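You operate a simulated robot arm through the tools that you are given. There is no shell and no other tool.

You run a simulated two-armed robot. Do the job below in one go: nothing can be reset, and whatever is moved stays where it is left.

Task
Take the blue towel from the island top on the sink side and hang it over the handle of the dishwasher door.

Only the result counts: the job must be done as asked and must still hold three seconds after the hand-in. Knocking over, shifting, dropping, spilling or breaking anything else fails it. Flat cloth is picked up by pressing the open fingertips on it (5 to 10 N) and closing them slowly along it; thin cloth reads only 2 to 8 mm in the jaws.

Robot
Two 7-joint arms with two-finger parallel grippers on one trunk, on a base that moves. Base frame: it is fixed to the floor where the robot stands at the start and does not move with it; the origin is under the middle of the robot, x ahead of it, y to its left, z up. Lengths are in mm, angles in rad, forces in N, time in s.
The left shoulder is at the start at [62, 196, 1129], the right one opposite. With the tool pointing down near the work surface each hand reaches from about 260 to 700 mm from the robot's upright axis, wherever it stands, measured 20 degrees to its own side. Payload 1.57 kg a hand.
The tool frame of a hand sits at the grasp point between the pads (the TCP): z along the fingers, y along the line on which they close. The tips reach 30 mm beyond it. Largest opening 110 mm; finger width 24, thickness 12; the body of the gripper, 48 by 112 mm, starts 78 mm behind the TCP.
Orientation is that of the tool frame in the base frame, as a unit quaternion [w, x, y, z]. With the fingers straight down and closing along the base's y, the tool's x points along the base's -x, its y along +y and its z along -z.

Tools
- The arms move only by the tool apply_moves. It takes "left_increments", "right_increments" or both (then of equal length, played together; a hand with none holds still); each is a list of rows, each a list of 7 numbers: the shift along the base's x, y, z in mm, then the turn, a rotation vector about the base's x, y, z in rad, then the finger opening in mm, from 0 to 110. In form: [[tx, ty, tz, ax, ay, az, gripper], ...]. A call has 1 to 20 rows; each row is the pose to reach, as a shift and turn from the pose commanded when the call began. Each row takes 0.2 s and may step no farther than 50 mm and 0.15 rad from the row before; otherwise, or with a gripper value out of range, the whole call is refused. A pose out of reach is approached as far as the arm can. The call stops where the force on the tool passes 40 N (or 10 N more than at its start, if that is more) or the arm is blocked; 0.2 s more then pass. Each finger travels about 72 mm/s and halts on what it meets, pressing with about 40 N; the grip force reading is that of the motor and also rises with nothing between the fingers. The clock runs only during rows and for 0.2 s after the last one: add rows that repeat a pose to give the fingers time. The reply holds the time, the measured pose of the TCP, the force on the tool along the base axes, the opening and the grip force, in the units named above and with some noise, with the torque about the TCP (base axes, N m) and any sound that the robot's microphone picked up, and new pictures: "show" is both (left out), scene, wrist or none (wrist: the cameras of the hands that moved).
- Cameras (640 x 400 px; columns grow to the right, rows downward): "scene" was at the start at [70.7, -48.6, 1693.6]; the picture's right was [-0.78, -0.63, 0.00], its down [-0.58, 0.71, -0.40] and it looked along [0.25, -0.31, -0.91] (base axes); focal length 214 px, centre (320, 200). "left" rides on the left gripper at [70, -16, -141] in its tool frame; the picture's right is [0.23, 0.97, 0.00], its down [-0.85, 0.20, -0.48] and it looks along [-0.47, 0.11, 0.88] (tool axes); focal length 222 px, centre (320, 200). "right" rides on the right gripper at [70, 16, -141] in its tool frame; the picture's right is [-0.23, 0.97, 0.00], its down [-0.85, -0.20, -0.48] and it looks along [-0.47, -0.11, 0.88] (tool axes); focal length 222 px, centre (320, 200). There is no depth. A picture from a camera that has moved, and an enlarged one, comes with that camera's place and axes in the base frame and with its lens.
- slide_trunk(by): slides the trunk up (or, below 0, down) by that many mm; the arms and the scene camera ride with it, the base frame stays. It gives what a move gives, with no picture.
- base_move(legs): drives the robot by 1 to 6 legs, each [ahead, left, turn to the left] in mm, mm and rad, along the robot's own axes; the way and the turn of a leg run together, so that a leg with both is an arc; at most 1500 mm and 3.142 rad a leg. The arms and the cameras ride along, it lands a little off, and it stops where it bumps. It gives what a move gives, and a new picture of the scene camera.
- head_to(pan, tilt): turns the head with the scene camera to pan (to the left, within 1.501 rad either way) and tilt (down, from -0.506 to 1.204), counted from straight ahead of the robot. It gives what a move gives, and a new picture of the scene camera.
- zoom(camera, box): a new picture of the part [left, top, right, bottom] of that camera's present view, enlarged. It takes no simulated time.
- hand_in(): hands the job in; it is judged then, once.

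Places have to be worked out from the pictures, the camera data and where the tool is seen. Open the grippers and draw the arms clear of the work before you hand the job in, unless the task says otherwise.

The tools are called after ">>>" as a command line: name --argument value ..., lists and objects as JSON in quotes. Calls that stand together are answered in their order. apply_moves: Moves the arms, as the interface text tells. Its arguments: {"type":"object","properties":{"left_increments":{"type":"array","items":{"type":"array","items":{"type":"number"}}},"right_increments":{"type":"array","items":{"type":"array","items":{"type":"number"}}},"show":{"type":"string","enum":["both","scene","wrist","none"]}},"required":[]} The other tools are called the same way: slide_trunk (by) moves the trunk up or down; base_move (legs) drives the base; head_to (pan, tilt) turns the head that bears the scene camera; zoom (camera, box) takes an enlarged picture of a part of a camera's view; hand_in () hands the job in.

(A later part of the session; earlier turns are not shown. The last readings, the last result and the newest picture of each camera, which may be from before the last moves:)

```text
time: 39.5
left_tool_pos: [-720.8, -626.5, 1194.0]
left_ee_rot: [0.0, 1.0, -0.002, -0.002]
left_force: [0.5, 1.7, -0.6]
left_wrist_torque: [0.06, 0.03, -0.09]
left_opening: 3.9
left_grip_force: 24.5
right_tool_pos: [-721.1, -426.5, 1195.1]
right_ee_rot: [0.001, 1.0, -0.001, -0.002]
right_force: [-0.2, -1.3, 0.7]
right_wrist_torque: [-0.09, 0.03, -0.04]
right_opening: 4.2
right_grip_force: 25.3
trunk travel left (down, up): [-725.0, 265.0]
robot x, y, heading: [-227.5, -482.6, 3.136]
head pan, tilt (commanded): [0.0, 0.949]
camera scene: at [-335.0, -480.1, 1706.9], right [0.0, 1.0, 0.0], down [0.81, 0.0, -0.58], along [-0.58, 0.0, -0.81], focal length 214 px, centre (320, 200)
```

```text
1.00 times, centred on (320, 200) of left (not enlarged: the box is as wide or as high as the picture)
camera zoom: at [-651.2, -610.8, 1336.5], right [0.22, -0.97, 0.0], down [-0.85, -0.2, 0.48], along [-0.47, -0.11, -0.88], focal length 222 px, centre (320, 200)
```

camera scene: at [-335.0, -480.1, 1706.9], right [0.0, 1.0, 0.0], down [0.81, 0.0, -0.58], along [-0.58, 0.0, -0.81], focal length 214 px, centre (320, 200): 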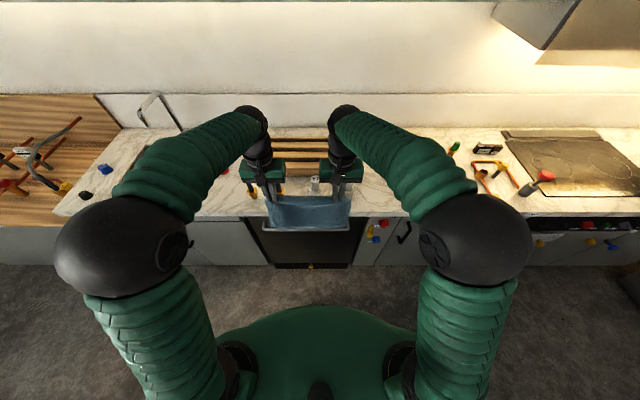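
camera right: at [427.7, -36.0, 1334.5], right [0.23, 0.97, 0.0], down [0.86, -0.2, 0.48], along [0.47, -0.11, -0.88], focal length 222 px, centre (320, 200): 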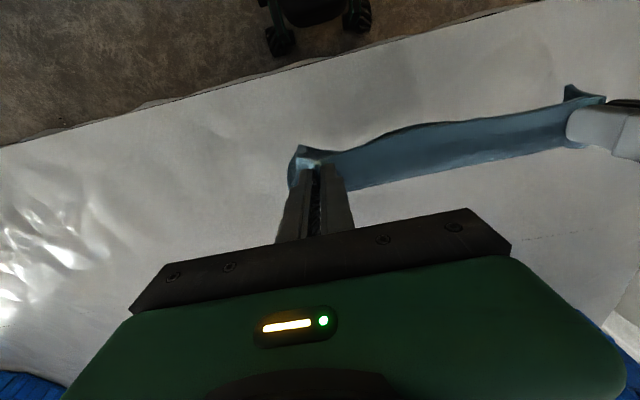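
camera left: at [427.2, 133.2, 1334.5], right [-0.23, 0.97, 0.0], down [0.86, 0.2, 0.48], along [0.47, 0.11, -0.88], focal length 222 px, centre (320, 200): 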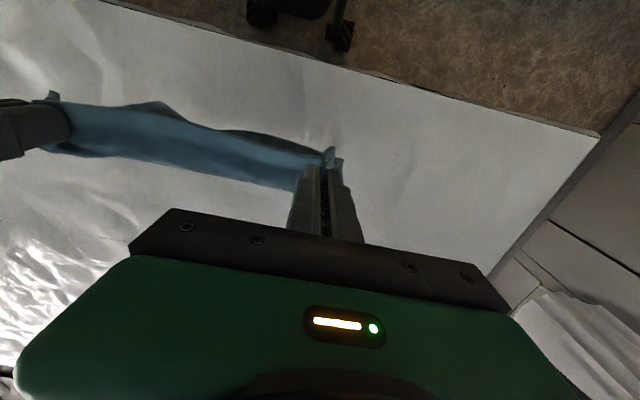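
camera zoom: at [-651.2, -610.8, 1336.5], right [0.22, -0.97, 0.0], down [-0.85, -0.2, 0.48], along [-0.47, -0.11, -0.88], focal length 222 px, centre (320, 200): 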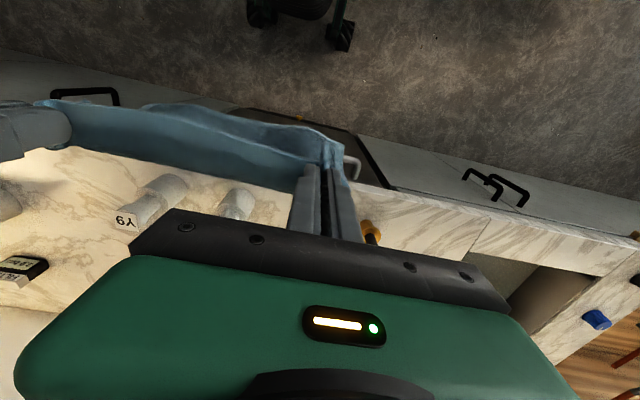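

I zoom the wrist cameras on the counter edge and bar ends for triangulation.

>>> zoom --camera "right" --box '[120, 100, 320, 225]'

>>> zoom --camera "left" --box '[310, 110, 470, 210]'

>>> zoom --camera "scene" --box '[250, 195, 310, 240]'

>>> zoom --camera "scene" --box '[320, 195, 380, 240]'

```text
3.20 times, centred on (220, 162) of right
camera zoom: at [-650.1, -443.0, 1336.5], right [-0.23, -0.97, 0.0], down [-0.85, 0.2, 0.48], along [-0.47, 0.11, -0.88], focal length 711 px, centre (640, 320)
```

zoom: 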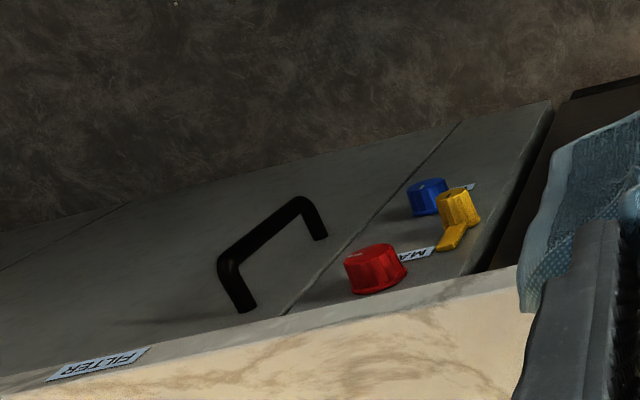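

```text
4.00 times, centred on (390, 160) of left
camera zoom: at [-651.2, -610.8, 1336.5], right [0.22, -0.97, 0.0], down [-0.85, -0.2, 0.48], along [-0.47, -0.11, -0.88], focal length 888 px, centre (40, 360)
```

zoom: 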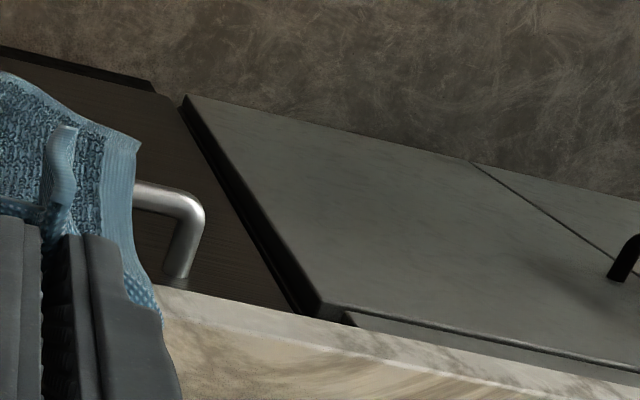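

```text
8.89 times, centred on (280, 218) of scene
camera zoom: at [-335.0, -480.1, 1706.9], right [0.0, 1.0, 0.0], down [0.81, 0.0, -0.58], along [-0.58, 0.0, -0.81], focal length 1906 px, centre (676, 44)
```

zoom: 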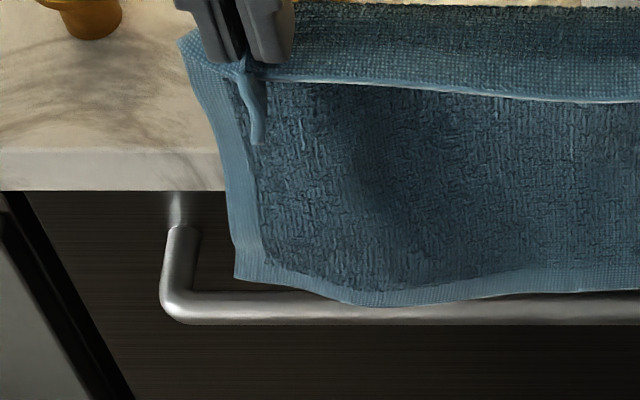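

```text
8.89 times, centred on (350, 218) of scene
camera zoom: at [-335.0, -480.1, 1706.9], right [0.0, 1.0, 0.0], down [0.81, 0.0, -0.58], along [-0.58, 0.0, -0.81], focal length 1906 px, centre (53, 44)
```

zoom: 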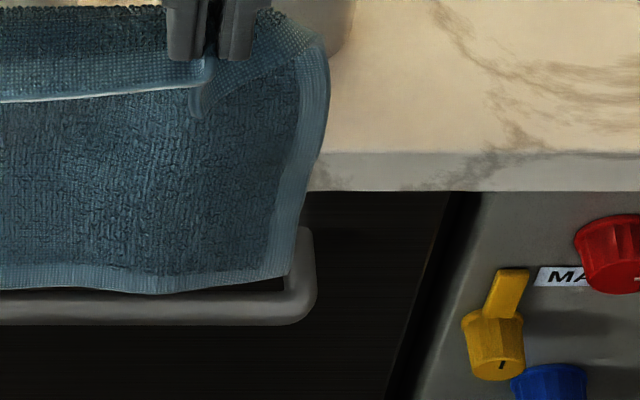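

Triangulation gives: counter front edge x≈-835 (z 883–920), bar centre x≈-807, z≈811, radius ≈8, y from -752 to -341, door face x≈-855. I raise the hands, then lower the trunk so that arms and camera get a better working height.

>>> apply_moves --left_increments '[[0, 0, 20, 0, 0, 0, 0], [0, 0, 40, 0, 0, 0, 0], [0, 0, 60, 0, 0, 0, 0], [0, 0, 80, 0, 0, 0, 0], [0, 0, 100, 0, 0, 0, 0], [0, 0, 120, 0, 0, 0, 0], [0, 0, 140, 0, 0, 0, 0], [0, 0, 160, 0, 0, 0, 0], [0, 0, 160, 0, 0, 0, 0]]' --right_increments '[[0, 0, 20, 0, 0, 0, 0], [0, 0, 40, 0, 0, 0, 0], [0, 0, 60, 0, 0, 0, 0], [0, 0, 80, 0, 0, 0, 0], [0, 0, 100, 0, 0, 0, 0], [0, 0, 120, 0, 0, 0, 0], [0, 0, 140, 0, 0, 0, 0], [0, 0, 160, 0, 0, 0, 0], [0, 0, 160, 0, 0, 0, 0]]' --show "scene"

>>> slide_trunk --by -220

>>> base_move --legs '[[50, 20, 0.005]]'

```text
time: 41.5
left_tool_pos: [-722.1, -632.2, 1355.0]
left_ee_rot: [-0.002, 1.0, -0.001, -0.001]
left_force: [0.4, 2.3, 0.1]
left_wrist_torque: [0.13, 0.01, -0.04]
left_opening: 3.7
left_grip_force: 24.9
right_tool_pos: [-719.6, -428.9, 1357.0]
right_ee_rot: [-0.001, 1.0, 0.0, -0.002]
right_force: [-0.6, -3.2, 0.0]
right_wrist_torque: [-0.03, 0.01, -0.04]
right_opening: 4.3
right_grip_force: 24.9
trunk travel left (down, up): [-725.0, 265.0]
robot x, y, heading: [-225.9, -480.6, 3.141]
head pan, tilt (commanded): [0.0, 0.949]
camera scene: at [-334.9, -483.5, 1706.9], right [0.0, 1.0, 0.0], down [0.81, 0.0, -0.58], along [-0.58, 0.0, -0.81], focal length 214 px, centre (320, 200)
```

scene: 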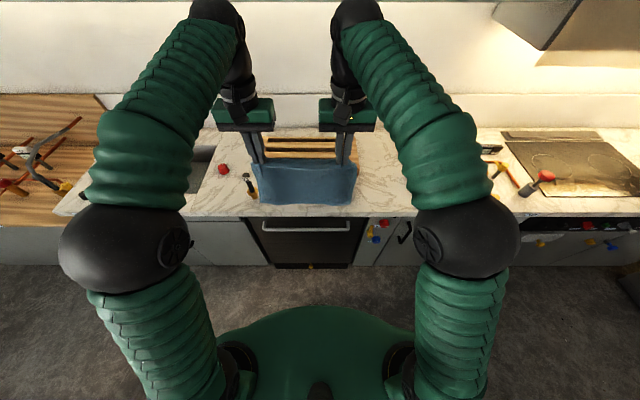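

```text
time: 43.9
left_tool_pos: [-720.0, -630.2, 1135.6]
left_ee_rot: [-0.001, 1.0, 0.0, -0.002]
left_force: [0.0, 3.2, 0.1]
left_wrist_torque: [0.05, -0.01, -0.07]
left_opening: 3.9
left_grip_force: 24.0
right_tool_pos: [-717.8, -430.6, 1137.6]
right_ee_rot: [0.0, 1.0, -0.001, -0.003]
right_force: [-0.4, -3.0, -0.1]
right_wrist_torque: [-0.09, 0.0, -0.04]
right_opening: 4.3
right_grip_force: 25.1
trunk travel left (down, up): [-505.0, 485.0]
robot x, y, heading: [-227.5, -484.1, 3.146]
head pan, tilt (commanded): [0.0, 0.949]
```

```text
time: 44.8
left_tool_pos: [-768.4, -642.5, 1138.1]
left_ee_rot: [0.003, 1.0, 0.0, -0.003]
left_force: [0.1, 3.6, 0.3]
left_wrist_torque: [0.06, -0.01, -0.07]
left_opening: 3.9
left_grip_force: 24.6
right_tool_pos: [-767.3, -441.6, 1135.8]
right_ee_rot: [0.004, 1.0, 0.001, -0.003]
right_force: [-0.5, -2.6, -0.4]
right_wrist_torque: [-0.14, -0.02, -0.03]
right_opening: 4.0
right_grip_force: 24.7
trunk travel left (down, up): [-505.0, 485.0]
robot x, y, heading: [-277.2, -502.2, -3.134]
head pan, tilt (commanded): [0.0, 0.949]
camera scene: at [-379.9, -492.0, 1487.3], right [0.0, 1.0, -0.01], down [0.81, 0.0, -0.58], along [-0.58, -0.01, -0.81], focal length 214 px, centre (320, 200)
```

scene: 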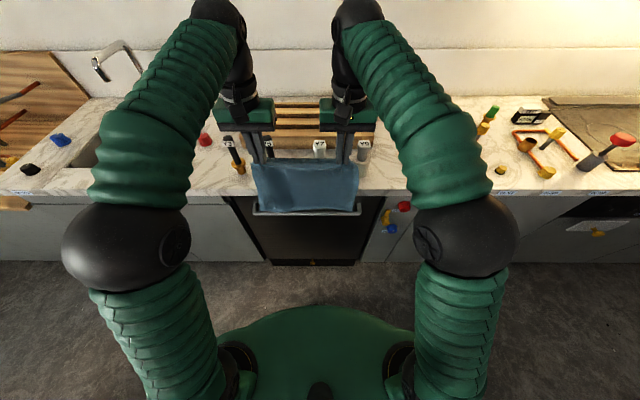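

Now with the lower camera I zoom again for a second, independent view of the bar and counter edge.

>>> zoom --camera "scene" --box '[215, 180, 295, 240]'

>>> zoom --camera "scene" --box '[320, 180, 400, 240]'

>>> zoom --camera "scene" --box '[210, 100, 410, 225]'

>>> zoom --camera "left" --box '[240, 60, 480, 210]'

>>> zoom --camera "right" --box '[160, 60, 400, 210]'

```text
6.67 times, centred on (255, 210) of scene
camera zoom: at [-379.9, -492.0, 1487.3], right [0.0, 1.0, -0.01], down [0.81, 0.0, -0.58], along [-0.58, -0.01, -0.81], focal length 1430 px, centre (753, 133)
```

zoom: 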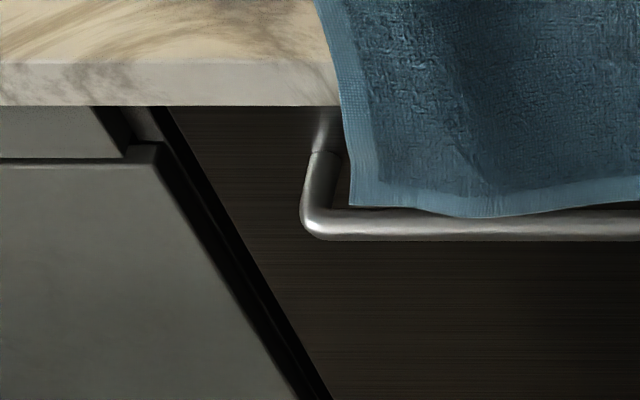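

```text
6.67 times, centred on (360, 210) of scene
camera zoom: at [-379.9, -492.0, 1487.3], right [0.0, 1.0, -0.01], down [0.81, 0.0, -0.58], along [-0.58, -0.01, -0.81], focal length 1430 px, centre (53, 133)
```

zoom: 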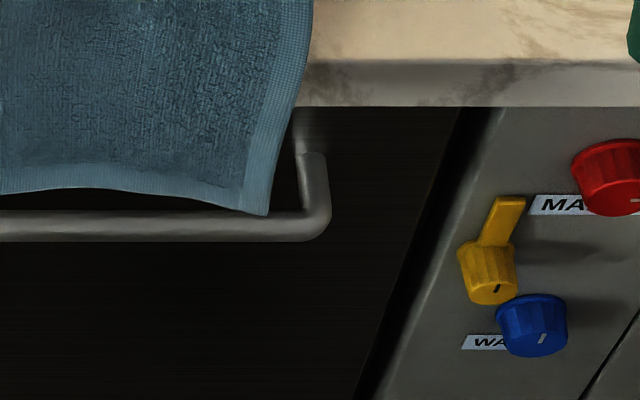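

```text
3.20 times, centred on (310, 162) of scene
camera zoom: at [-379.9, -492.0, 1487.3], right [0.0, 1.0, -0.01], down [0.81, 0.0, -0.58], along [-0.58, -0.01, -0.81], focal length 686 px, centre (352, 320)
```

zoom: 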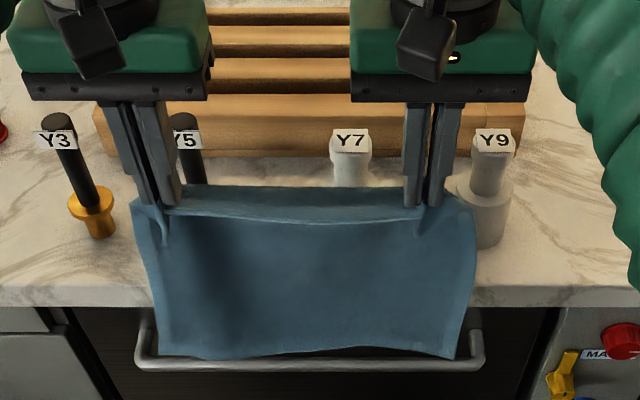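

```text
2.67 times, centred on (360, 135) of left
camera zoom: at [-698.3, -625.2, 1279.2], right [0.23, -0.97, 0.0], down [-0.85, -0.2, 0.48], along [-0.47, -0.11, -0.87], focal length 592 px, centre (213, 373)
```

zoom: 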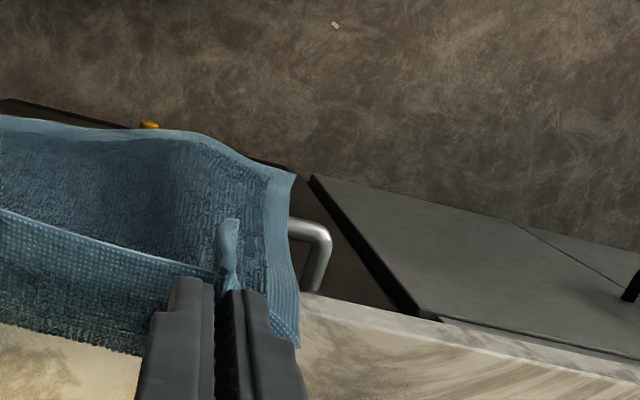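

```text
2.67 times, centred on (280, 135) of right
camera zoom: at [-696.2, -456.4, 1277.2], right [-0.23, -0.97, 0.01], down [-0.85, 0.2, 0.48], along [-0.47, 0.1, -0.88], focal length 592 px, centre (427, 373)
```

zoom: 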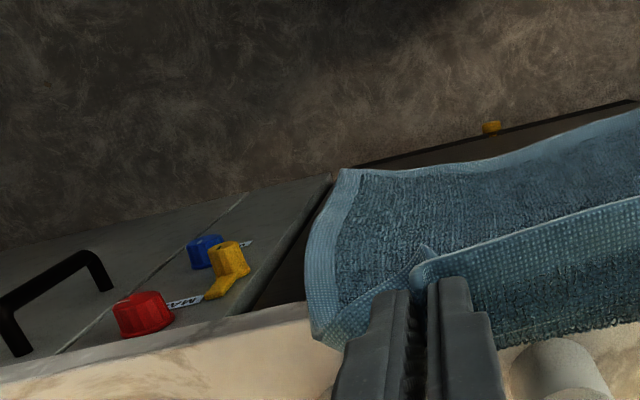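

The hem seems to be off-vertical, possibly swinging after the drive. I wait a second and look again.

>>> apply_moves --left_increments '[[0, 0, 0, 0, 0, 0, 0], [0, 0, 0, 0, 0, 0, 0], [0, 0, 0, 0, 0, 0, 0], [0, 0, 0, 0, 0, 0, 0], [0, 0, 0, 0, 0, 0, 0], [0, 0, 0, 0, 0, 0, 0]]' --right_increments '[[0, 0, 0, 0, 0, 0, 0], [0, 0, 0, 0, 0, 0, 0], [0, 0, 0, 0, 0, 0, 0], [0, 0, 0, 0, 0, 0, 0], [0, 0, 0, 0, 0, 0, 0], [0, 0, 0, 0, 0, 0, 0]]' --show "none"

>>> zoom --camera "scene" --box '[210, 120, 410, 245]'

>>> zoom --camera "left" --box '[160, 60, 400, 210]'

```text
time: 46.2
left_tool_pos: [-768.6, -650.7, 1135.0]
left_ee_rot: [-0.001, 1.0, 0.0, -0.002]
left_force: [0.1, 3.1, -0.4]
left_wrist_torque: [0.11, 0.02, -0.06]
left_opening: 3.5
left_grip_force: 24.8
right_tool_pos: [-768.8, -448.2, 1136.3]
right_ee_rot: [0.0, 1.0, 0.001, -0.003]
right_force: [-0.6, -2.4, 0.0]
right_wrist_torque: [-0.07, 0.0, -0.01]
right_opening: 4.5
right_grip_force: 24.6
trunk travel left (down, up): [-505.0, 485.0]
robot x, y, heading: [-278.4, -502.1, -3.134]
head pan, tilt (commanded): [0.0, 0.949]
```

```text
3.20 times, centred on (310, 182) of scene
camera zoom: at [-384.0, -502.2, 1486.9], right [0.0, 1.0, 0.0], down [0.81, 0.0, -0.58], along [-0.58, 0.0, -0.81], focal length 686 px, centre (352, 256)
```

zoom: 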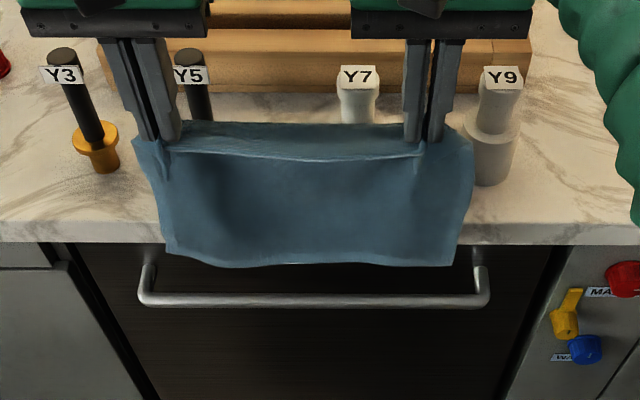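

```text
2.67 times, centred on (280, 135) of left
camera zoom: at [-700.3, -633.8, 1277.6], right [0.23, -0.97, 0.0], down [-0.85, -0.2, 0.48], along [-0.47, -0.11, -0.88], focal length 592 px, centre (427, 373)
```

zoom: 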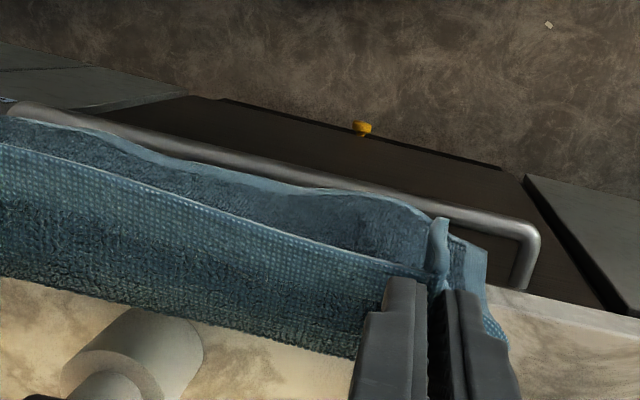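

The towel was swinging: the hem is now at x≈-797. I let it settle some more.

>>> apply_moves --left_increments '[[0, 0, 0, 0, 0, 0, 0], [0, 0, 0, 0, 0, 0, 0], [0, 0, 0, 0, 0, 0, 0], [0, 0, 0, 0, 0, 0, 0], [0, 0, 0, 0, 0, 0, 0], [0, 0, 0, 0, 0, 0, 0], [0, 0, 0, 0, 0, 0, 0], [0, 0, 0, 0, 0, 0, 0], [0, 0, 0, 0, 0, 0, 0], [0, 0, 0, 0, 0, 0, 0]]' --right_increments '[[0, 0, 0, 0, 0, 0, 0], [0, 0, 0, 0, 0, 0, 0], [0, 0, 0, 0, 0, 0, 0], [0, 0, 0, 0, 0, 0, 0], [0, 0, 0, 0, 0, 0, 0], [0, 0, 0, 0, 0, 0, 0], [0, 0, 0, 0, 0, 0, 0], [0, 0, 0, 0, 0, 0, 0], [0, 0, 0, 0, 0, 0, 0], [0, 0, 0, 0, 0, 0, 0]]' --show "none"

>>> zoom --camera "scene" --box '[210, 120, 410, 245]'

>>> zoom --camera "left" --box '[160, 60, 400, 210]'

>>> zoom --camera "right" --box '[240, 60, 480, 210]'

```text
time: 48.4
left_tool_pos: [-768.7, -650.0, 1135.0]
left_ee_rot: [0.0, 1.0, 0.0, -0.002]
left_force: [-1.0, 2.5, -0.8]
left_wrist_torque: [0.13, 0.0, -0.05]
left_opening: 3.9
left_grip_force: 24.5
right_tool_pos: [-767.8, -449.3, 1136.9]
right_ee_rot: [0.0, 1.0, 0.001, -0.003]
right_force: [0.2, -2.6, -0.4]
right_wrist_torque: [-0.07, 0.0, -0.04]
right_opening: 4.0
right_grip_force: 24.9
trunk travel left (down, up): [-505.0, 485.0]
robot x, y, heading: [-281.3, -499.2, -3.131]
head pan, tilt (commanded): [0.0, 0.949]
```

```text
3.20 times, centred on (310, 182) of scene
camera zoom: at [-383.7, -502.0, 1487.0], right [0.0, 1.0, 0.0], down [0.81, 0.0, -0.58], along [-0.58, 0.0, -0.81], focal length 686 px, centre (352, 256)
```

zoom: 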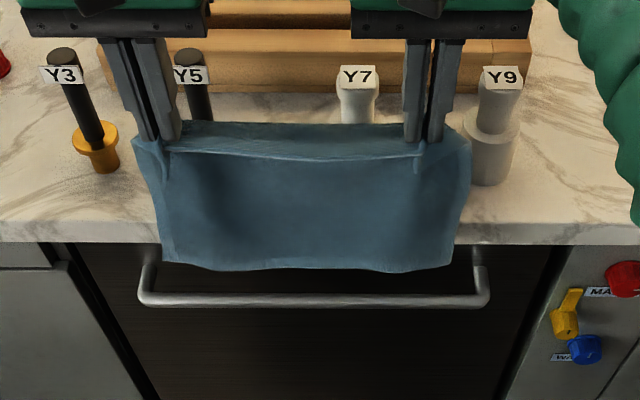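

```text
2.67 times, centred on (280, 135) of left
camera zoom: at [-700.1, -633.6, 1277.7], right [0.23, -0.97, 0.0], down [-0.85, -0.2, 0.48], along [-0.47, -0.11, -0.88], focal length 592 px, centre (427, 373)
```

zoom: 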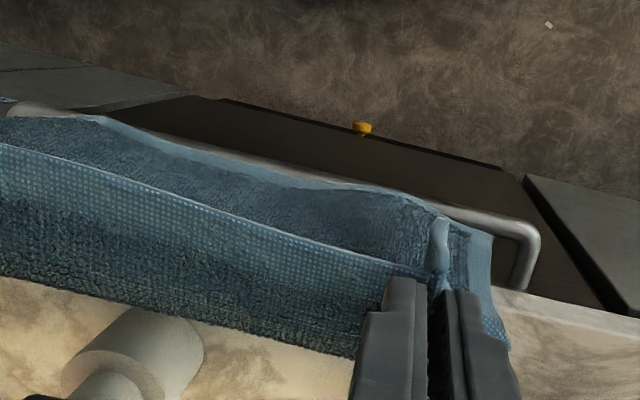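

```text
2.67 times, centred on (360, 135) of right
camera zoom: at [-698.0, -465.0, 1276.8], right [-0.23, -0.97, 0.0], down [-0.85, 0.2, 0.48], along [-0.47, 0.11, -0.88], focal length 592 px, centre (213, 373)
```

zoom: 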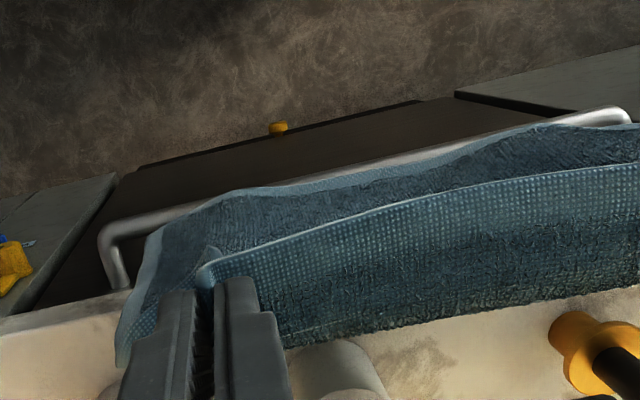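

The towel has settled: the hem hangs at x≈-793, z≈895, about 25 mm behind the finger line. I lower 45 mm slowly so the hem sits between counter underside and bar height, and then check.

>>> apply_moves --left_increments '[[0, 0, -4, 0, 0, 0, 0], [0, 0, -8, 0, 0, 0, 0], [0, 0, -13, 0, 0, 0, 0], [0, 0, -18, 0, 0, 0, 0], [0, 0, -23, 0, 0, 0, 0], [0, 0, -28, 0, 0, 0, 0], [0, 0, -33, 0, 0, 0, 0], [0, 0, -37, 0, 0, 0, 0], [0, 0, -40, 0, 0, 0, 0], [0, 0, -42, 0, 0, 0, 0], [0, 0, -42, 0, 0, 0, 0], [0, 0, -42, 0, 0, 0, 0]]' --right_increments '[[0, 0, -4, 0, 0, 0, 0], [0, 0, -8, 0, 0, 0, 0], [0, 0, -13, 0, 0, 0, 0], [0, 0, -18, 0, 0, 0, 0], [0, 0, -23, 0, 0, 0, 0], [0, 0, -28, 0, 0, 0, 0], [0, 0, -33, 0, 0, 0, 0], [0, 0, -37, 0, 0, 0, 0], [0, 0, -40, 0, 0, 0, 0], [0, 0, -42, 0, 0, 0, 0], [0, 0, -42, 0, 0, 0, 0], [0, 0, -42, 0, 0, 0, 0]]' --show "none"

>>> zoom --camera "scene" --box '[210, 120, 410, 245]'

>>> zoom --camera "left" --box '[160, 60, 400, 210]'

>>> zoom --camera "right" --box '[240, 60, 480, 210]'

```text
time: 51.0
left_tool_pos: [-768.0, -650.5, 1093.5]
left_ee_rot: [0.0, 1.0, 0.0, -0.001]
left_force: [-0.7, 1.6, 0.3]
left_wrist_torque: [0.03, 0.01, -0.07]
left_opening: 3.9
left_grip_force: 24.4
right_tool_pos: [-765.4, -450.1, 1094.0]
right_ee_rot: [0.0, 1.0, 0.001, -0.002]
right_force: [-0.3, -2.2, -0.5]
right_wrist_torque: [-0.02, 0.01, -0.01]
right_opening: 4.2
right_grip_force: 25.1
trunk travel left (down, up): [-505.0, 485.0]
robot x, y, heading: [-278.3, -503.4, -3.136]
head pan, tilt (commanded): [0.0, 0.949]
```

```text
3.20 times, centred on (310, 182) of scene
camera zoom: at [-383.7, -502.0, 1487.0], right [0.0, 1.0, 0.0], down [0.81, 0.0, -0.58], along [-0.58, 0.0, -0.81], focal length 686 px, centre (352, 256)
```

zoom: 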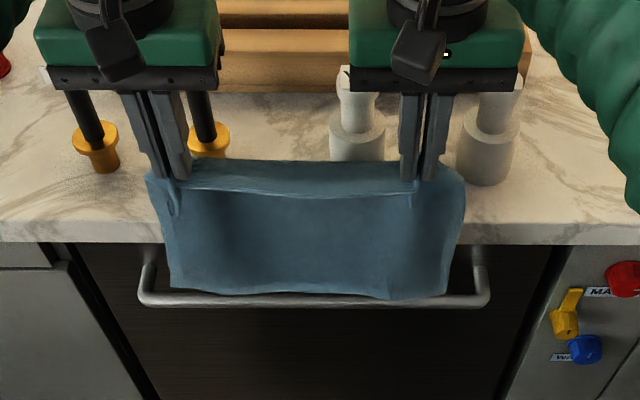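

```text
2.67 times, centred on (280, 135) of left
camera zoom: at [-699.5, -633.2, 1235.2], right [0.23, -0.97, 0.0], down [-0.85, -0.2, 0.48], along [-0.47, -0.11, -0.88], focal length 592 px, centre (427, 373)
```

zoom: 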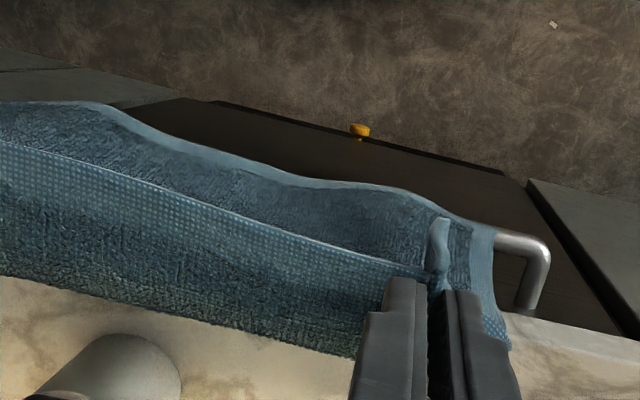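

```text
2.67 times, centred on (360, 135) of right
camera zoom: at [-696.6, -465.7, 1234.9], right [-0.23, -0.97, 0.0], down [-0.85, 0.2, 0.48], along [-0.47, 0.11, -0.88], focal length 592 px, centre (213, 373)
```

zoom: 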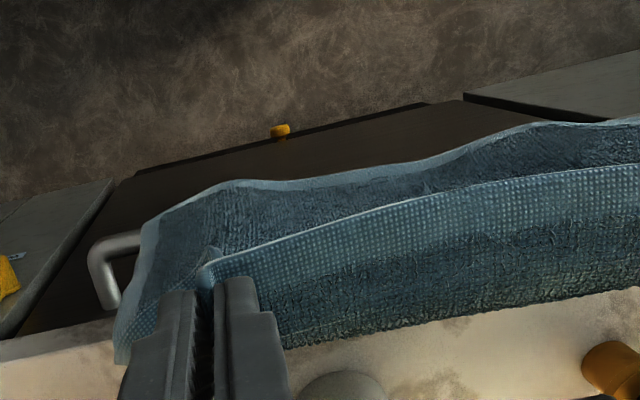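

The hem is at about z≈852 just above/in front of the bar. I now move both hands 43 mm toward the counter so the towel rests against the counter's front face above the gap.

>>> apply_moves --left_increments '[[-2, 0, 0, 0, 0, 0, 0], [-5, 0, 0, 0, 0, 0, 0], [-9, 0, 0, 0, 0, 0, 0], [-13, 0, 0, 0, 0, 0, 0], [-17, 0, 0, 0, 0, 0, 0], [-21, 0, 0, 0, 0, 0, 0], [-25, 0, 0, 0, 0, 0, 0], [-29, 0, 0, 0, 0, 0, 0], [-33, 0, 0, 0, 0, 0, 0], [-37, 0, 0, 0, 0, 0, 0], [-40, 0, 0, 0, 0, 0, 0], [-42, 0, 0, 0, 0, 0, 0], [-43, 0, 0, 0, 0, 0, 0], [-43, 0, 0, 0, 0, 0, 0], [-43, 0, 0, 0, 0, 0, 0], [-43, 0, 0, 0, 0, 0, 0]]' --right_increments '[[-2, 0, 0, 0, 0, 0, 0], [-5, 0, 0, 0, 0, 0, 0], [-9, 0, 0, 0, 0, 0, 0], [-13, 0, 0, 0, 0, 0, 0], [-17, 0, 0, 0, 0, 0, 0], [-21, 0, 0, 0, 0, 0, 0], [-25, 0, 0, 0, 0, 0, 0], [-29, 0, 0, 0, 0, 0, 0], [-33, 0, 0, 0, 0, 0, 0], [-37, 0, 0, 0, 0, 0, 0], [-40, 0, 0, 0, 0, 0, 0], [-42, 0, 0, 0, 0, 0, 0], [-43, 0, 0, 0, 0, 0, 0], [-43, 0, 0, 0, 0, 0, 0], [-43, 0, 0, 0, 0, 0, 0], [-43, 0, 0, 0, 0, 0, 0]]' --show "none"

>>> zoom --camera "scene" --box '[210, 120, 410, 245]'

>>> zoom --camera "left" --box '[160, 60, 400, 210]'

>>> zoom --camera "right" --box '[240, 60, 480, 210]'

```text
time: 54.4
left_tool_pos: [-813.6, -651.9, 1093.9]
left_ee_rot: [0.0, 1.0, 0.0, -0.002]
left_force: [0.1, 2.3, -0.7]
left_wrist_torque: [0.08, 0.02, -0.04]
left_opening: 4.0
left_grip_force: 24.7
right_tool_pos: [-811.9, -450.1, 1095.2]
right_ee_rot: [0.001, 1.0, 0.001, -0.002]
right_force: [0.0, -1.5, -0.9]
right_wrist_torque: [-0.07, 0.0, 0.0]
right_opening: 4.0
right_grip_force: 24.6
trunk travel left (down, up): [-505.0, 485.0]
robot x, y, heading: [-276.6, -502.8, -3.138]
head pan, tilt (commanded): [0.0, 0.949]
```

```text
3.20 times, centred on (310, 182) of scene
camera zoom: at [-384.3, -502.0, 1486.9], right [0.0, 1.0, 0.0], down [0.81, 0.0, -0.58], along [-0.58, 0.0, -0.81], focal length 686 px, centre (352, 256)
```

zoom: 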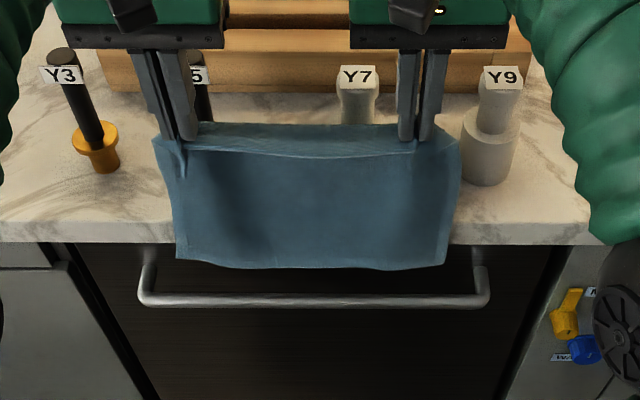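

```text
2.67 times, centred on (280, 135) of left
camera zoom: at [-743.4, -634.0, 1235.6], right [0.23, -0.97, 0.0], down [-0.85, -0.2, 0.48], along [-0.47, -0.11, -0.88], focal length 592 px, centre (427, 373)
```

zoom: 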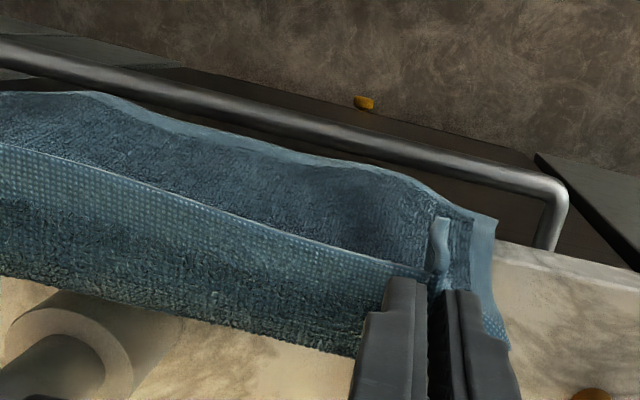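

```text
2.67 times, centred on (360, 135) of right
camera zoom: at [-741.0, -466.0, 1235.8], right [-0.23, -0.97, 0.0], down [-0.85, 0.2, 0.48], along [-0.47, 0.11, -0.88], focal length 592 px, centre (213, 373)
```

zoom: 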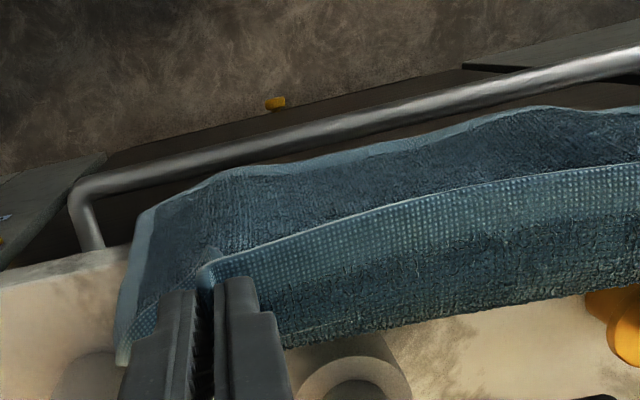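

The hem now hangs at x≈-823, z≈855, between the counter face and the bar's back (-815). I press 10 mm further toward the counter for margin and then lower gradually.

>>> apply_moves --left_increments '[[-3, 0, 0, 0, 0, 0, 0], [-6, 0, 0, 0, 0, 0, 0], [-9, 0, 0, 0, 0, 0, 0], [-10, 0, -3, 0, 0, 0, 0], [-10, 0, -8, 0, 0, 0, 0], [-10, 0, -13, 0, 0, 0, 0], [-10, 0, -18, 0, 0, 0, 0], [-10, 0, -22, 0, 0, 0, 0], [-10, 0, -25, 0, 0, 0, 0], [-10, 0, -25, 0, 0, 0, 0], [-10, 0, -25, 0, 0, 0, 0]]' --right_increments '[[-3, 0, 0, 0, 0, 0, 0], [-6, 0, 0, 0, 0, 0, 0], [-9, 0, 0, 0, 0, 0, 0], [-10, 0, -3, 0, 0, 0, 0], [-10, 0, -8, 0, 0, 0, 0], [-10, 0, -13, 0, 0, 0, 0], [-10, 0, -18, 0, 0, 0, 0], [-10, 0, -22, 0, 0, 0, 0], [-10, 0, -25, 0, 0, 0, 0], [-10, 0, -25, 0, 0, 0, 0], [-10, 0, -25, 0, 0, 0, 0]]' --show "none"

>>> zoom --camera "scene" --box '[210, 120, 410, 245]'

>>> zoom --camera "left" --box '[160, 60, 400, 210]'

>>> zoom --camera "right" --box '[240, 60, 480, 210]'

```text
time: 56.8
left_tool_pos: [-823.8, -650.2, 1068.1]
left_ee_rot: [-0.002, 1.0, 0.0, -0.002]
left_force: [-0.6, 3.8, 0.0]
left_wrist_torque: [0.07, 0.01, -0.09]
left_opening: 3.9
left_grip_force: 24.7
right_tool_pos: [-821.9, -449.5, 1069.5]
right_ee_rot: [0.0, 1.0, 0.001, -0.004]
right_force: [0.4, -2.4, -0.5]
right_wrist_torque: [-0.06, 0.02, -0.03]
right_opening: 4.2
right_grip_force: 25.0
trunk travel left (down, up): [-505.0, 485.0]
robot x, y, heading: [-278.4, -499.3, -3.14]
head pan, tilt (commanded): [0.0, 0.949]
```

```text
3.20 times, centred on (310, 182) of scene
camera zoom: at [-384.3, -502.0, 1486.9], right [0.0, 1.0, 0.0], down [0.81, 0.0, -0.58], along [-0.58, 0.0, -0.81], focal length 686 px, centre (352, 256)
```

zoom: 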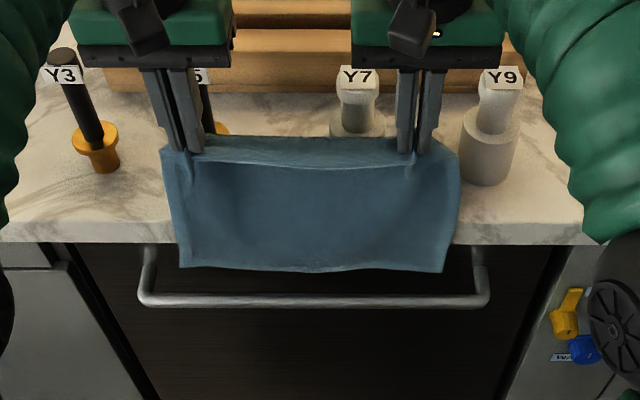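

```text
2.67 times, centred on (280, 135) of left
camera zoom: at [-754.0, -633.8, 1210.1], right [0.23, -0.97, 0.0], down [-0.85, -0.2, 0.48], along [-0.47, -0.11, -0.88], focal length 592 px, centre (427, 373)
```

zoom: 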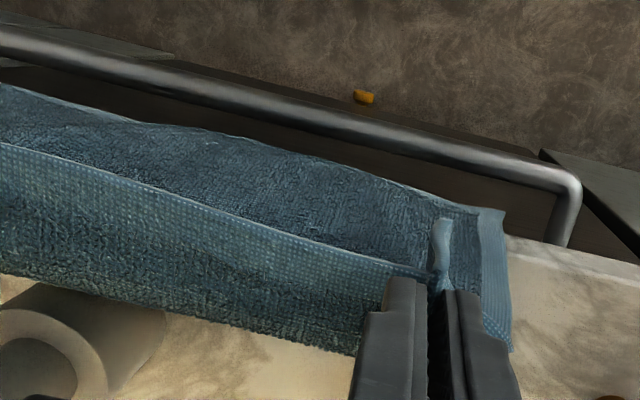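

```text
2.67 times, centred on (360, 135) of right
camera zoom: at [-751.2, -464.9, 1210.0], right [-0.23, -0.97, 0.0], down [-0.85, 0.2, 0.48], along [-0.47, 0.11, -0.88], focal length 592 px, centre (213, 373)
```

zoom: 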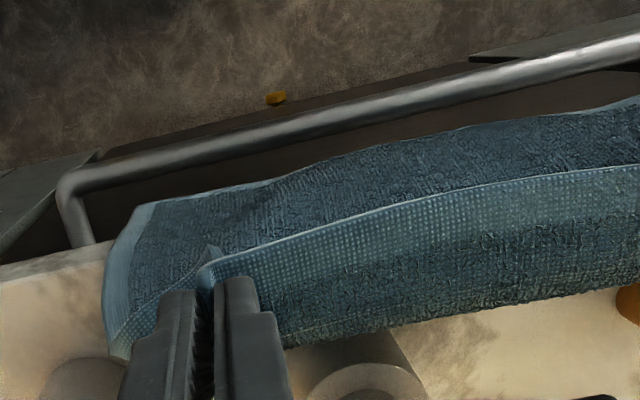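

The hem is now at about x≈-836, z≈828, pressed behind the bar line. I lower 60 mm more to send it down between bar and door.

>>> apply_moves --left_increments '[[0, 0, -4, 0, 0, 0, 0], [0, 0, -8, 0, 0, 0, 0], [0, 0, -13, 0, 0, 0, 0], [0, 0, -18, 0, 0, 0, 0], [0, 0, -23, 0, 0, 0, 0], [0, 0, -28, 0, 0, 0, 0], [0, 0, -33, 0, 0, 0, 0], [0, 0, -38, 0, 0, 0, 0], [0, 0, -43, 0, 0, 0, 0], [0, 0, -48, 0, 0, 0, 0], [0, 0, -53, 0, 0, 0, 0], [0, 0, -57, 0, 0, 0, 0], [0, 0, -60, 0, 0, 0, 0], [0, 0, -60, 0, 0, 0, 0], [0, 0, -60, 0, 0, 0, 0]]' --right_increments '[[0, 0, -4, 0, 0, 0, 0], [0, 0, -8, 0, 0, 0, 0], [0, 0, -13, 0, 0, 0, 0], [0, 0, -18, 0, 0, 0, 0], [0, 0, -23, 0, 0, 0, 0], [0, 0, -28, 0, 0, 0, 0], [0, 0, -33, 0, 0, 0, 0], [0, 0, -38, 0, 0, 0, 0], [0, 0, -43, 0, 0, 0, 0], [0, 0, -48, 0, 0, 0, 0], [0, 0, -53, 0, 0, 0, 0], [0, 0, -57, 0, 0, 0, 0], [0, 0, -60, 0, 0, 0, 0], [0, 0, -60, 0, 0, 0, 0], [0, 0, -60, 0, 0, 0, 0]]' --show "none"

>>> zoom --camera "scene" --box '[210, 120, 410, 245]'

>>> zoom --camera "left" --box '[160, 60, 400, 210]'

>>> zoom --camera "right" --box '[240, 60, 480, 210]'

```text
time: 60.0
left_tool_pos: [-822.1, -649.3, 1009.1]
left_ee_rot: [0.0, 1.0, -0.001, -0.001]
left_force: [-0.4, 2.5, 0.1]
left_wrist_torque: [0.09, 0.01, -0.1]
left_opening: 3.9
left_grip_force: 24.4
right_tool_pos: [-821.3, -448.0, 1008.4]
right_ee_rot: [0.0, 1.0, 0.001, -0.004]
right_force: [1.1, -2.4, 0.0]
right_wrist_torque: [-0.12, 0.0, -0.07]
right_opening: 4.1
right_grip_force: 25.2
trunk travel left (down, up): [-505.0, 485.0]
robot x, y, heading: [-273.7, -499.9, -3.138]
head pan, tilt (commanded): [0.0, 0.949]
```

```text
3.20 times, centred on (310, 182) of scene
camera zoom: at [-384.3, -502.0, 1486.9], right [0.0, 1.0, 0.0], down [0.81, 0.0, -0.58], along [-0.58, 0.0, -0.81], focal length 686 px, centre (352, 256)
```

zoom: 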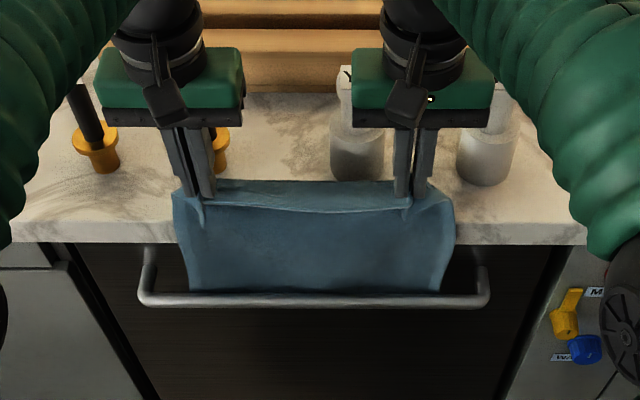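

```text
2.67 times, centred on (280, 135) of left
camera zoom: at [-752.5, -633.0, 1150.3], right [0.23, -0.97, 0.0], down [-0.85, -0.2, 0.48], along [-0.47, -0.11, -0.88], focal length 592 px, centre (427, 373)
```

zoom: 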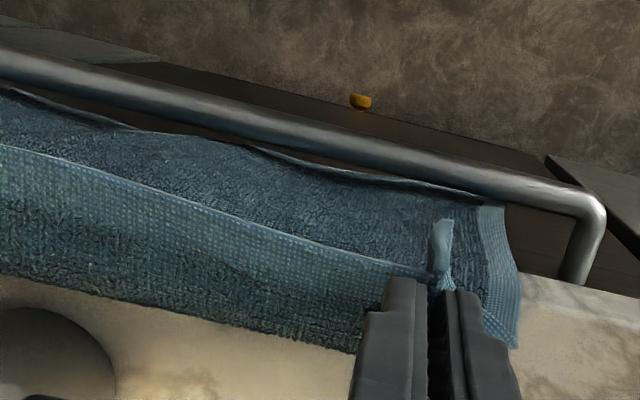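

```text
2.67 times, centred on (360, 135) of right
camera zoom: at [-750.7, -464.2, 1149.7], right [-0.23, -0.97, 0.0], down [-0.85, 0.2, 0.48], along [-0.47, 0.11, -0.88], focal length 592 px, centre (213, 373)
```

zoom: 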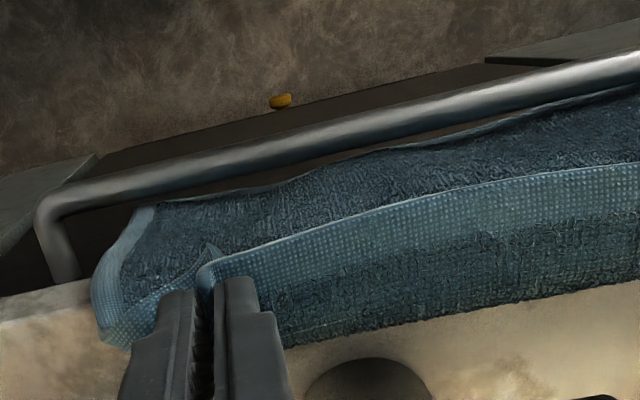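

The cloth is behind the bar in all views (bar passes in front of it). I lower another 57 mm while easing 8 mm away from the counter edge so about half the towel hangs behind the bar.

>>> apply_moves --left_increments '[[1, 0, -4, 0, 0, 0, 0], [2, 0, -9, 0, 0, 0, 0], [3, 0, -14, 0, 0, 0, 0], [4, 0, -19, 0, 0, 0, 0], [5, 0, -24, 0, 0, 0, 0], [6, 0, -29, 0, 0, 0, 0], [7, 0, -34, 0, 0, 0, 0], [8, 0, -39, 0, 0, 0, 0], [8, 0, -44, 0, 0, 0, 0], [8, 0, -49, 0, 0, 0, 0], [8, 0, -53, 0, 0, 0, 0], [8, 0, -57, 0, 0, 0, 0], [8, 0, -57, 0, 0, 0, 0], [8, 0, -57, 0, 0, 0, 0]]' --right_increments '[[1, 0, -4, 0, 0, 0, 0], [2, 0, -9, 0, 0, 0, 0], [3, 0, -14, 0, 0, 0, 0], [4, 0, -19, 0, 0, 0, 0], [5, 0, -24, 0, 0, 0, 0], [6, 0, -29, 0, 0, 0, 0], [7, 0, -34, 0, 0, 0, 0], [8, 0, -39, 0, 0, 0, 0], [8, 0, -44, 0, 0, 0, 0], [8, 0, -49, 0, 0, 0, 0], [8, 0, -53, 0, 0, 0, 0], [8, 0, -57, 0, 0, 0, 0], [8, 0, -57, 0, 0, 0, 0], [8, 0, -57, 0, 0, 0, 0]]' --show "none"

>>> zoom --camera "scene" --box '[210, 120, 410, 245]'

>>> zoom --camera "left" --box '[160, 60, 400, 210]'

>>> zoom --camera "right" --box '[240, 60, 480, 210]'

```text
time: 63.0
left_tool_pos: [-813.9, -649.5, 951.9]
left_ee_rot: [-0.001, 1.0, 0.0, -0.001]
left_force: [2.6, 2.0, 2.2]
left_wrist_torque: [0.12, -0.03, -0.08]
left_opening: 3.7
left_grip_force: 24.0
right_tool_pos: [-811.1, -447.6, 952.8]
right_ee_rot: [0.0, 1.0, 0.001, -0.002]
right_force: [0.6, -2.7, 0.2]
right_wrist_torque: [-0.07, -0.01, -0.07]
right_opening: 4.1
right_grip_force: 25.2
trunk travel left (down, up): [-505.0, 485.0]
robot x, y, heading: [-278.3, -501.0, -3.137]
head pan, tilt (commanded): [0.0, 0.949]
```

```text
3.20 times, centred on (310, 182) of scene
camera zoom: at [-382.5, -501.9, 1487.1], right [0.0, 1.0, 0.0], down [0.81, 0.0, -0.58], along [-0.58, 0.0, -0.81], focal length 686 px, centre (352, 256)
```

zoom: 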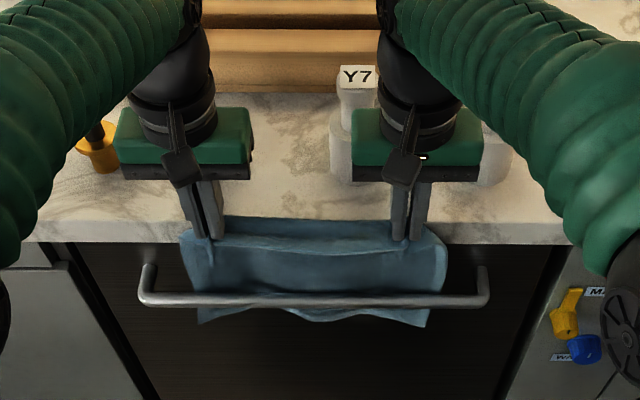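

```text
2.67 times, centred on (280, 135) of left
camera zoom: at [-743.9, -632.3, 1093.9], right [0.23, -0.97, 0.0], down [-0.85, -0.2, 0.48], along [-0.47, -0.11, -0.88], focal length 592 px, centre (427, 373)
```

zoom: 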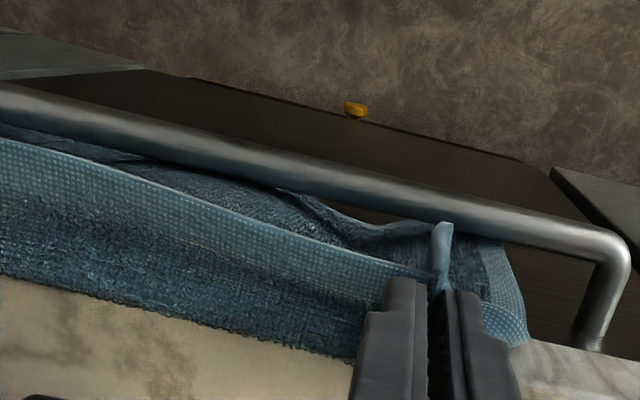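

```text
2.67 times, centred on (360, 135) of right
camera zoom: at [-741.3, -464.3, 1092.9], right [-0.23, -0.97, 0.0], down [-0.85, 0.2, 0.48], along [-0.47, 0.11, -0.88], focal length 592 px, centre (213, 373)
```

zoom: 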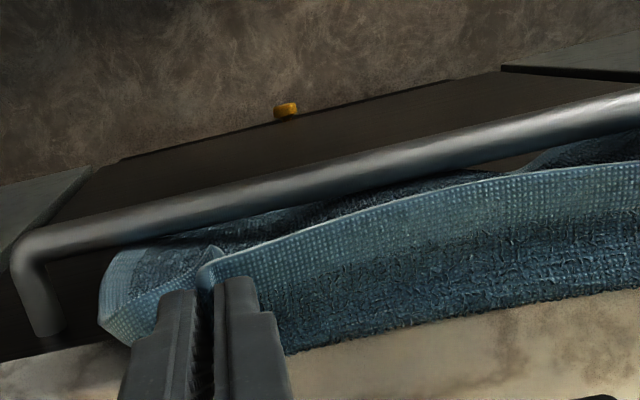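

About 105 mm of the towel now hangs behind the bar, hem visible below it. Now I swing both hands in an arc forward over the bar, first half.

>>> apply_moves --left_increments '[[6, 0, -1, 0, 0, 0, 0], [13, 0, -4, 0, 0, 0, 0], [20, 0, -7, 0, 0, 0, 0], [28, 0, -10, 0, 0, 0, 0], [36, 0, -15, 0, 0, 0, 0], [43, 0, -20, 0, 0, 0, 0], [50, 0, -26, 0, 0, 0, 0], [56, 0, -32, 0, 0, 0, 0], [62, 0, -39, 0, 0, 0, 0], [68, 0, -46, 0, 0, 0, 0], [73, 0, -54, 0, 0, 0, 0], [78, 0, -62, 0, 0, 0, 0], [78, 0, -62, 0, 0, 0, 0], [78, 0, -62, 0, 0, 0, 0]]' --right_increments '[[6, 0, -1, 0, 0, 0, 0], [13, 0, -4, 0, 0, 0, 0], [20, 0, -7, 0, 0, 0, 0], [28, 0, -10, 0, 0, 0, 0], [36, 0, -15, 0, 0, 0, 0], [43, 0, -20, 0, 0, 0, 0], [50, 0, -26, 0, 0, 0, 0], [56, 0, -32, 0, 0, 0, 0], [62, 0, -39, 0, 0, 0, 0], [68, 0, -46, 0, 0, 0, 0], [73, 0, -54, 0, 0, 0, 0], [78, 0, -62, 0, 0, 0, 0], [78, 0, -62, 0, 0, 0, 0], [78, 0, -62, 0, 0, 0, 0]]' --show "none"

>>> zoom --camera "scene" --box '[210, 140, 410, 265]'

>>> zoom --camera "left" --box '[160, 60, 400, 210]'

>>> zoom --camera "right" --box '[240, 60, 480, 210]'

```text
time: 66.0
left_tool_pos: [-736.9, -649.0, 889.7]
left_ee_rot: [-0.001, 1.0, 0.001, -0.002]
left_force: [-1.0, 1.9, -0.4]
left_wrist_torque: [0.09, 0.03, -0.07]
left_opening: 4.0
left_grip_force: 23.9
right_tool_pos: [-735.3, -447.4, 889.5]
right_ee_rot: [0.0, 1.0, 0.001, -0.003]
right_force: [0.1, -3.0, -0.3]
right_wrist_torque: [-0.06, 0.02, 0.0]
right_opening: 4.2
right_grip_force: 24.4
trunk travel left (down, up): [-505.0, 485.0]
robot x, y, heading: [-276.3, -497.2, -3.142]
head pan, tilt (commanded): [0.0, 0.949]
```

```text
3.20 times, centred on (310, 202) of scene
camera zoom: at [-383.6, -502.0, 1487.0], right [0.0, 1.0, 0.0], down [0.81, 0.0, -0.58], along [-0.58, 0.0, -0.81], focal length 686 px, centre (352, 192)
```

zoom: 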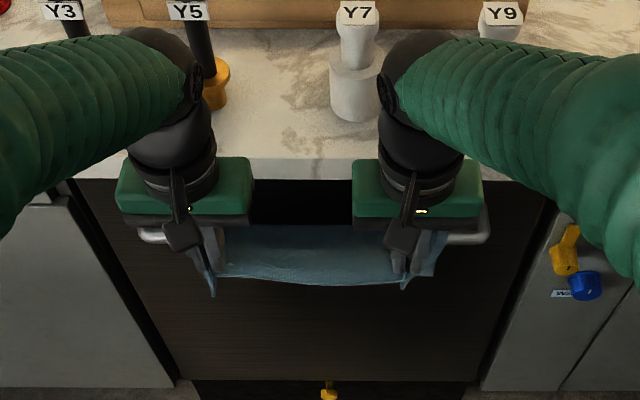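

```text
2.67 times, centred on (280, 135) of left
camera zoom: at [-667.4, -632.1, 1031.6], right [0.23, -0.97, 0.0], down [-0.85, -0.2, 0.48], along [-0.47, -0.11, -0.88], focal length 592 px, centre (427, 373)
```

zoom: 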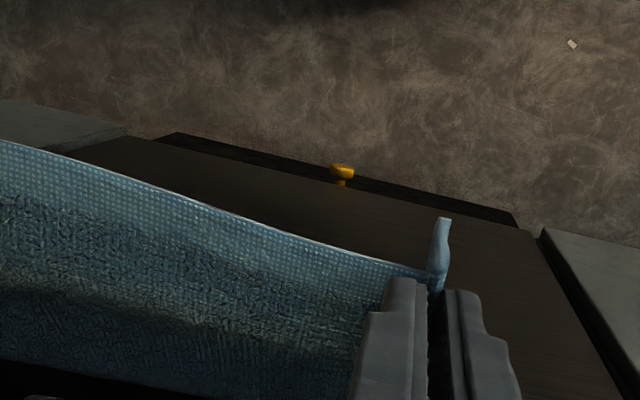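

```text
2.67 times, centred on (360, 135) of right
camera zoom: at [-663.7, -463.5, 1031.4], right [-0.23, -0.97, 0.0], down [-0.85, 0.2, 0.48], along [-0.47, 0.11, -0.88], focal length 592 px, centre (213, 373)
```

zoom: 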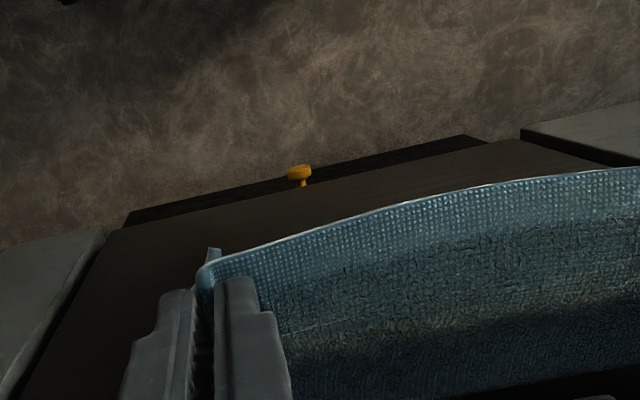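

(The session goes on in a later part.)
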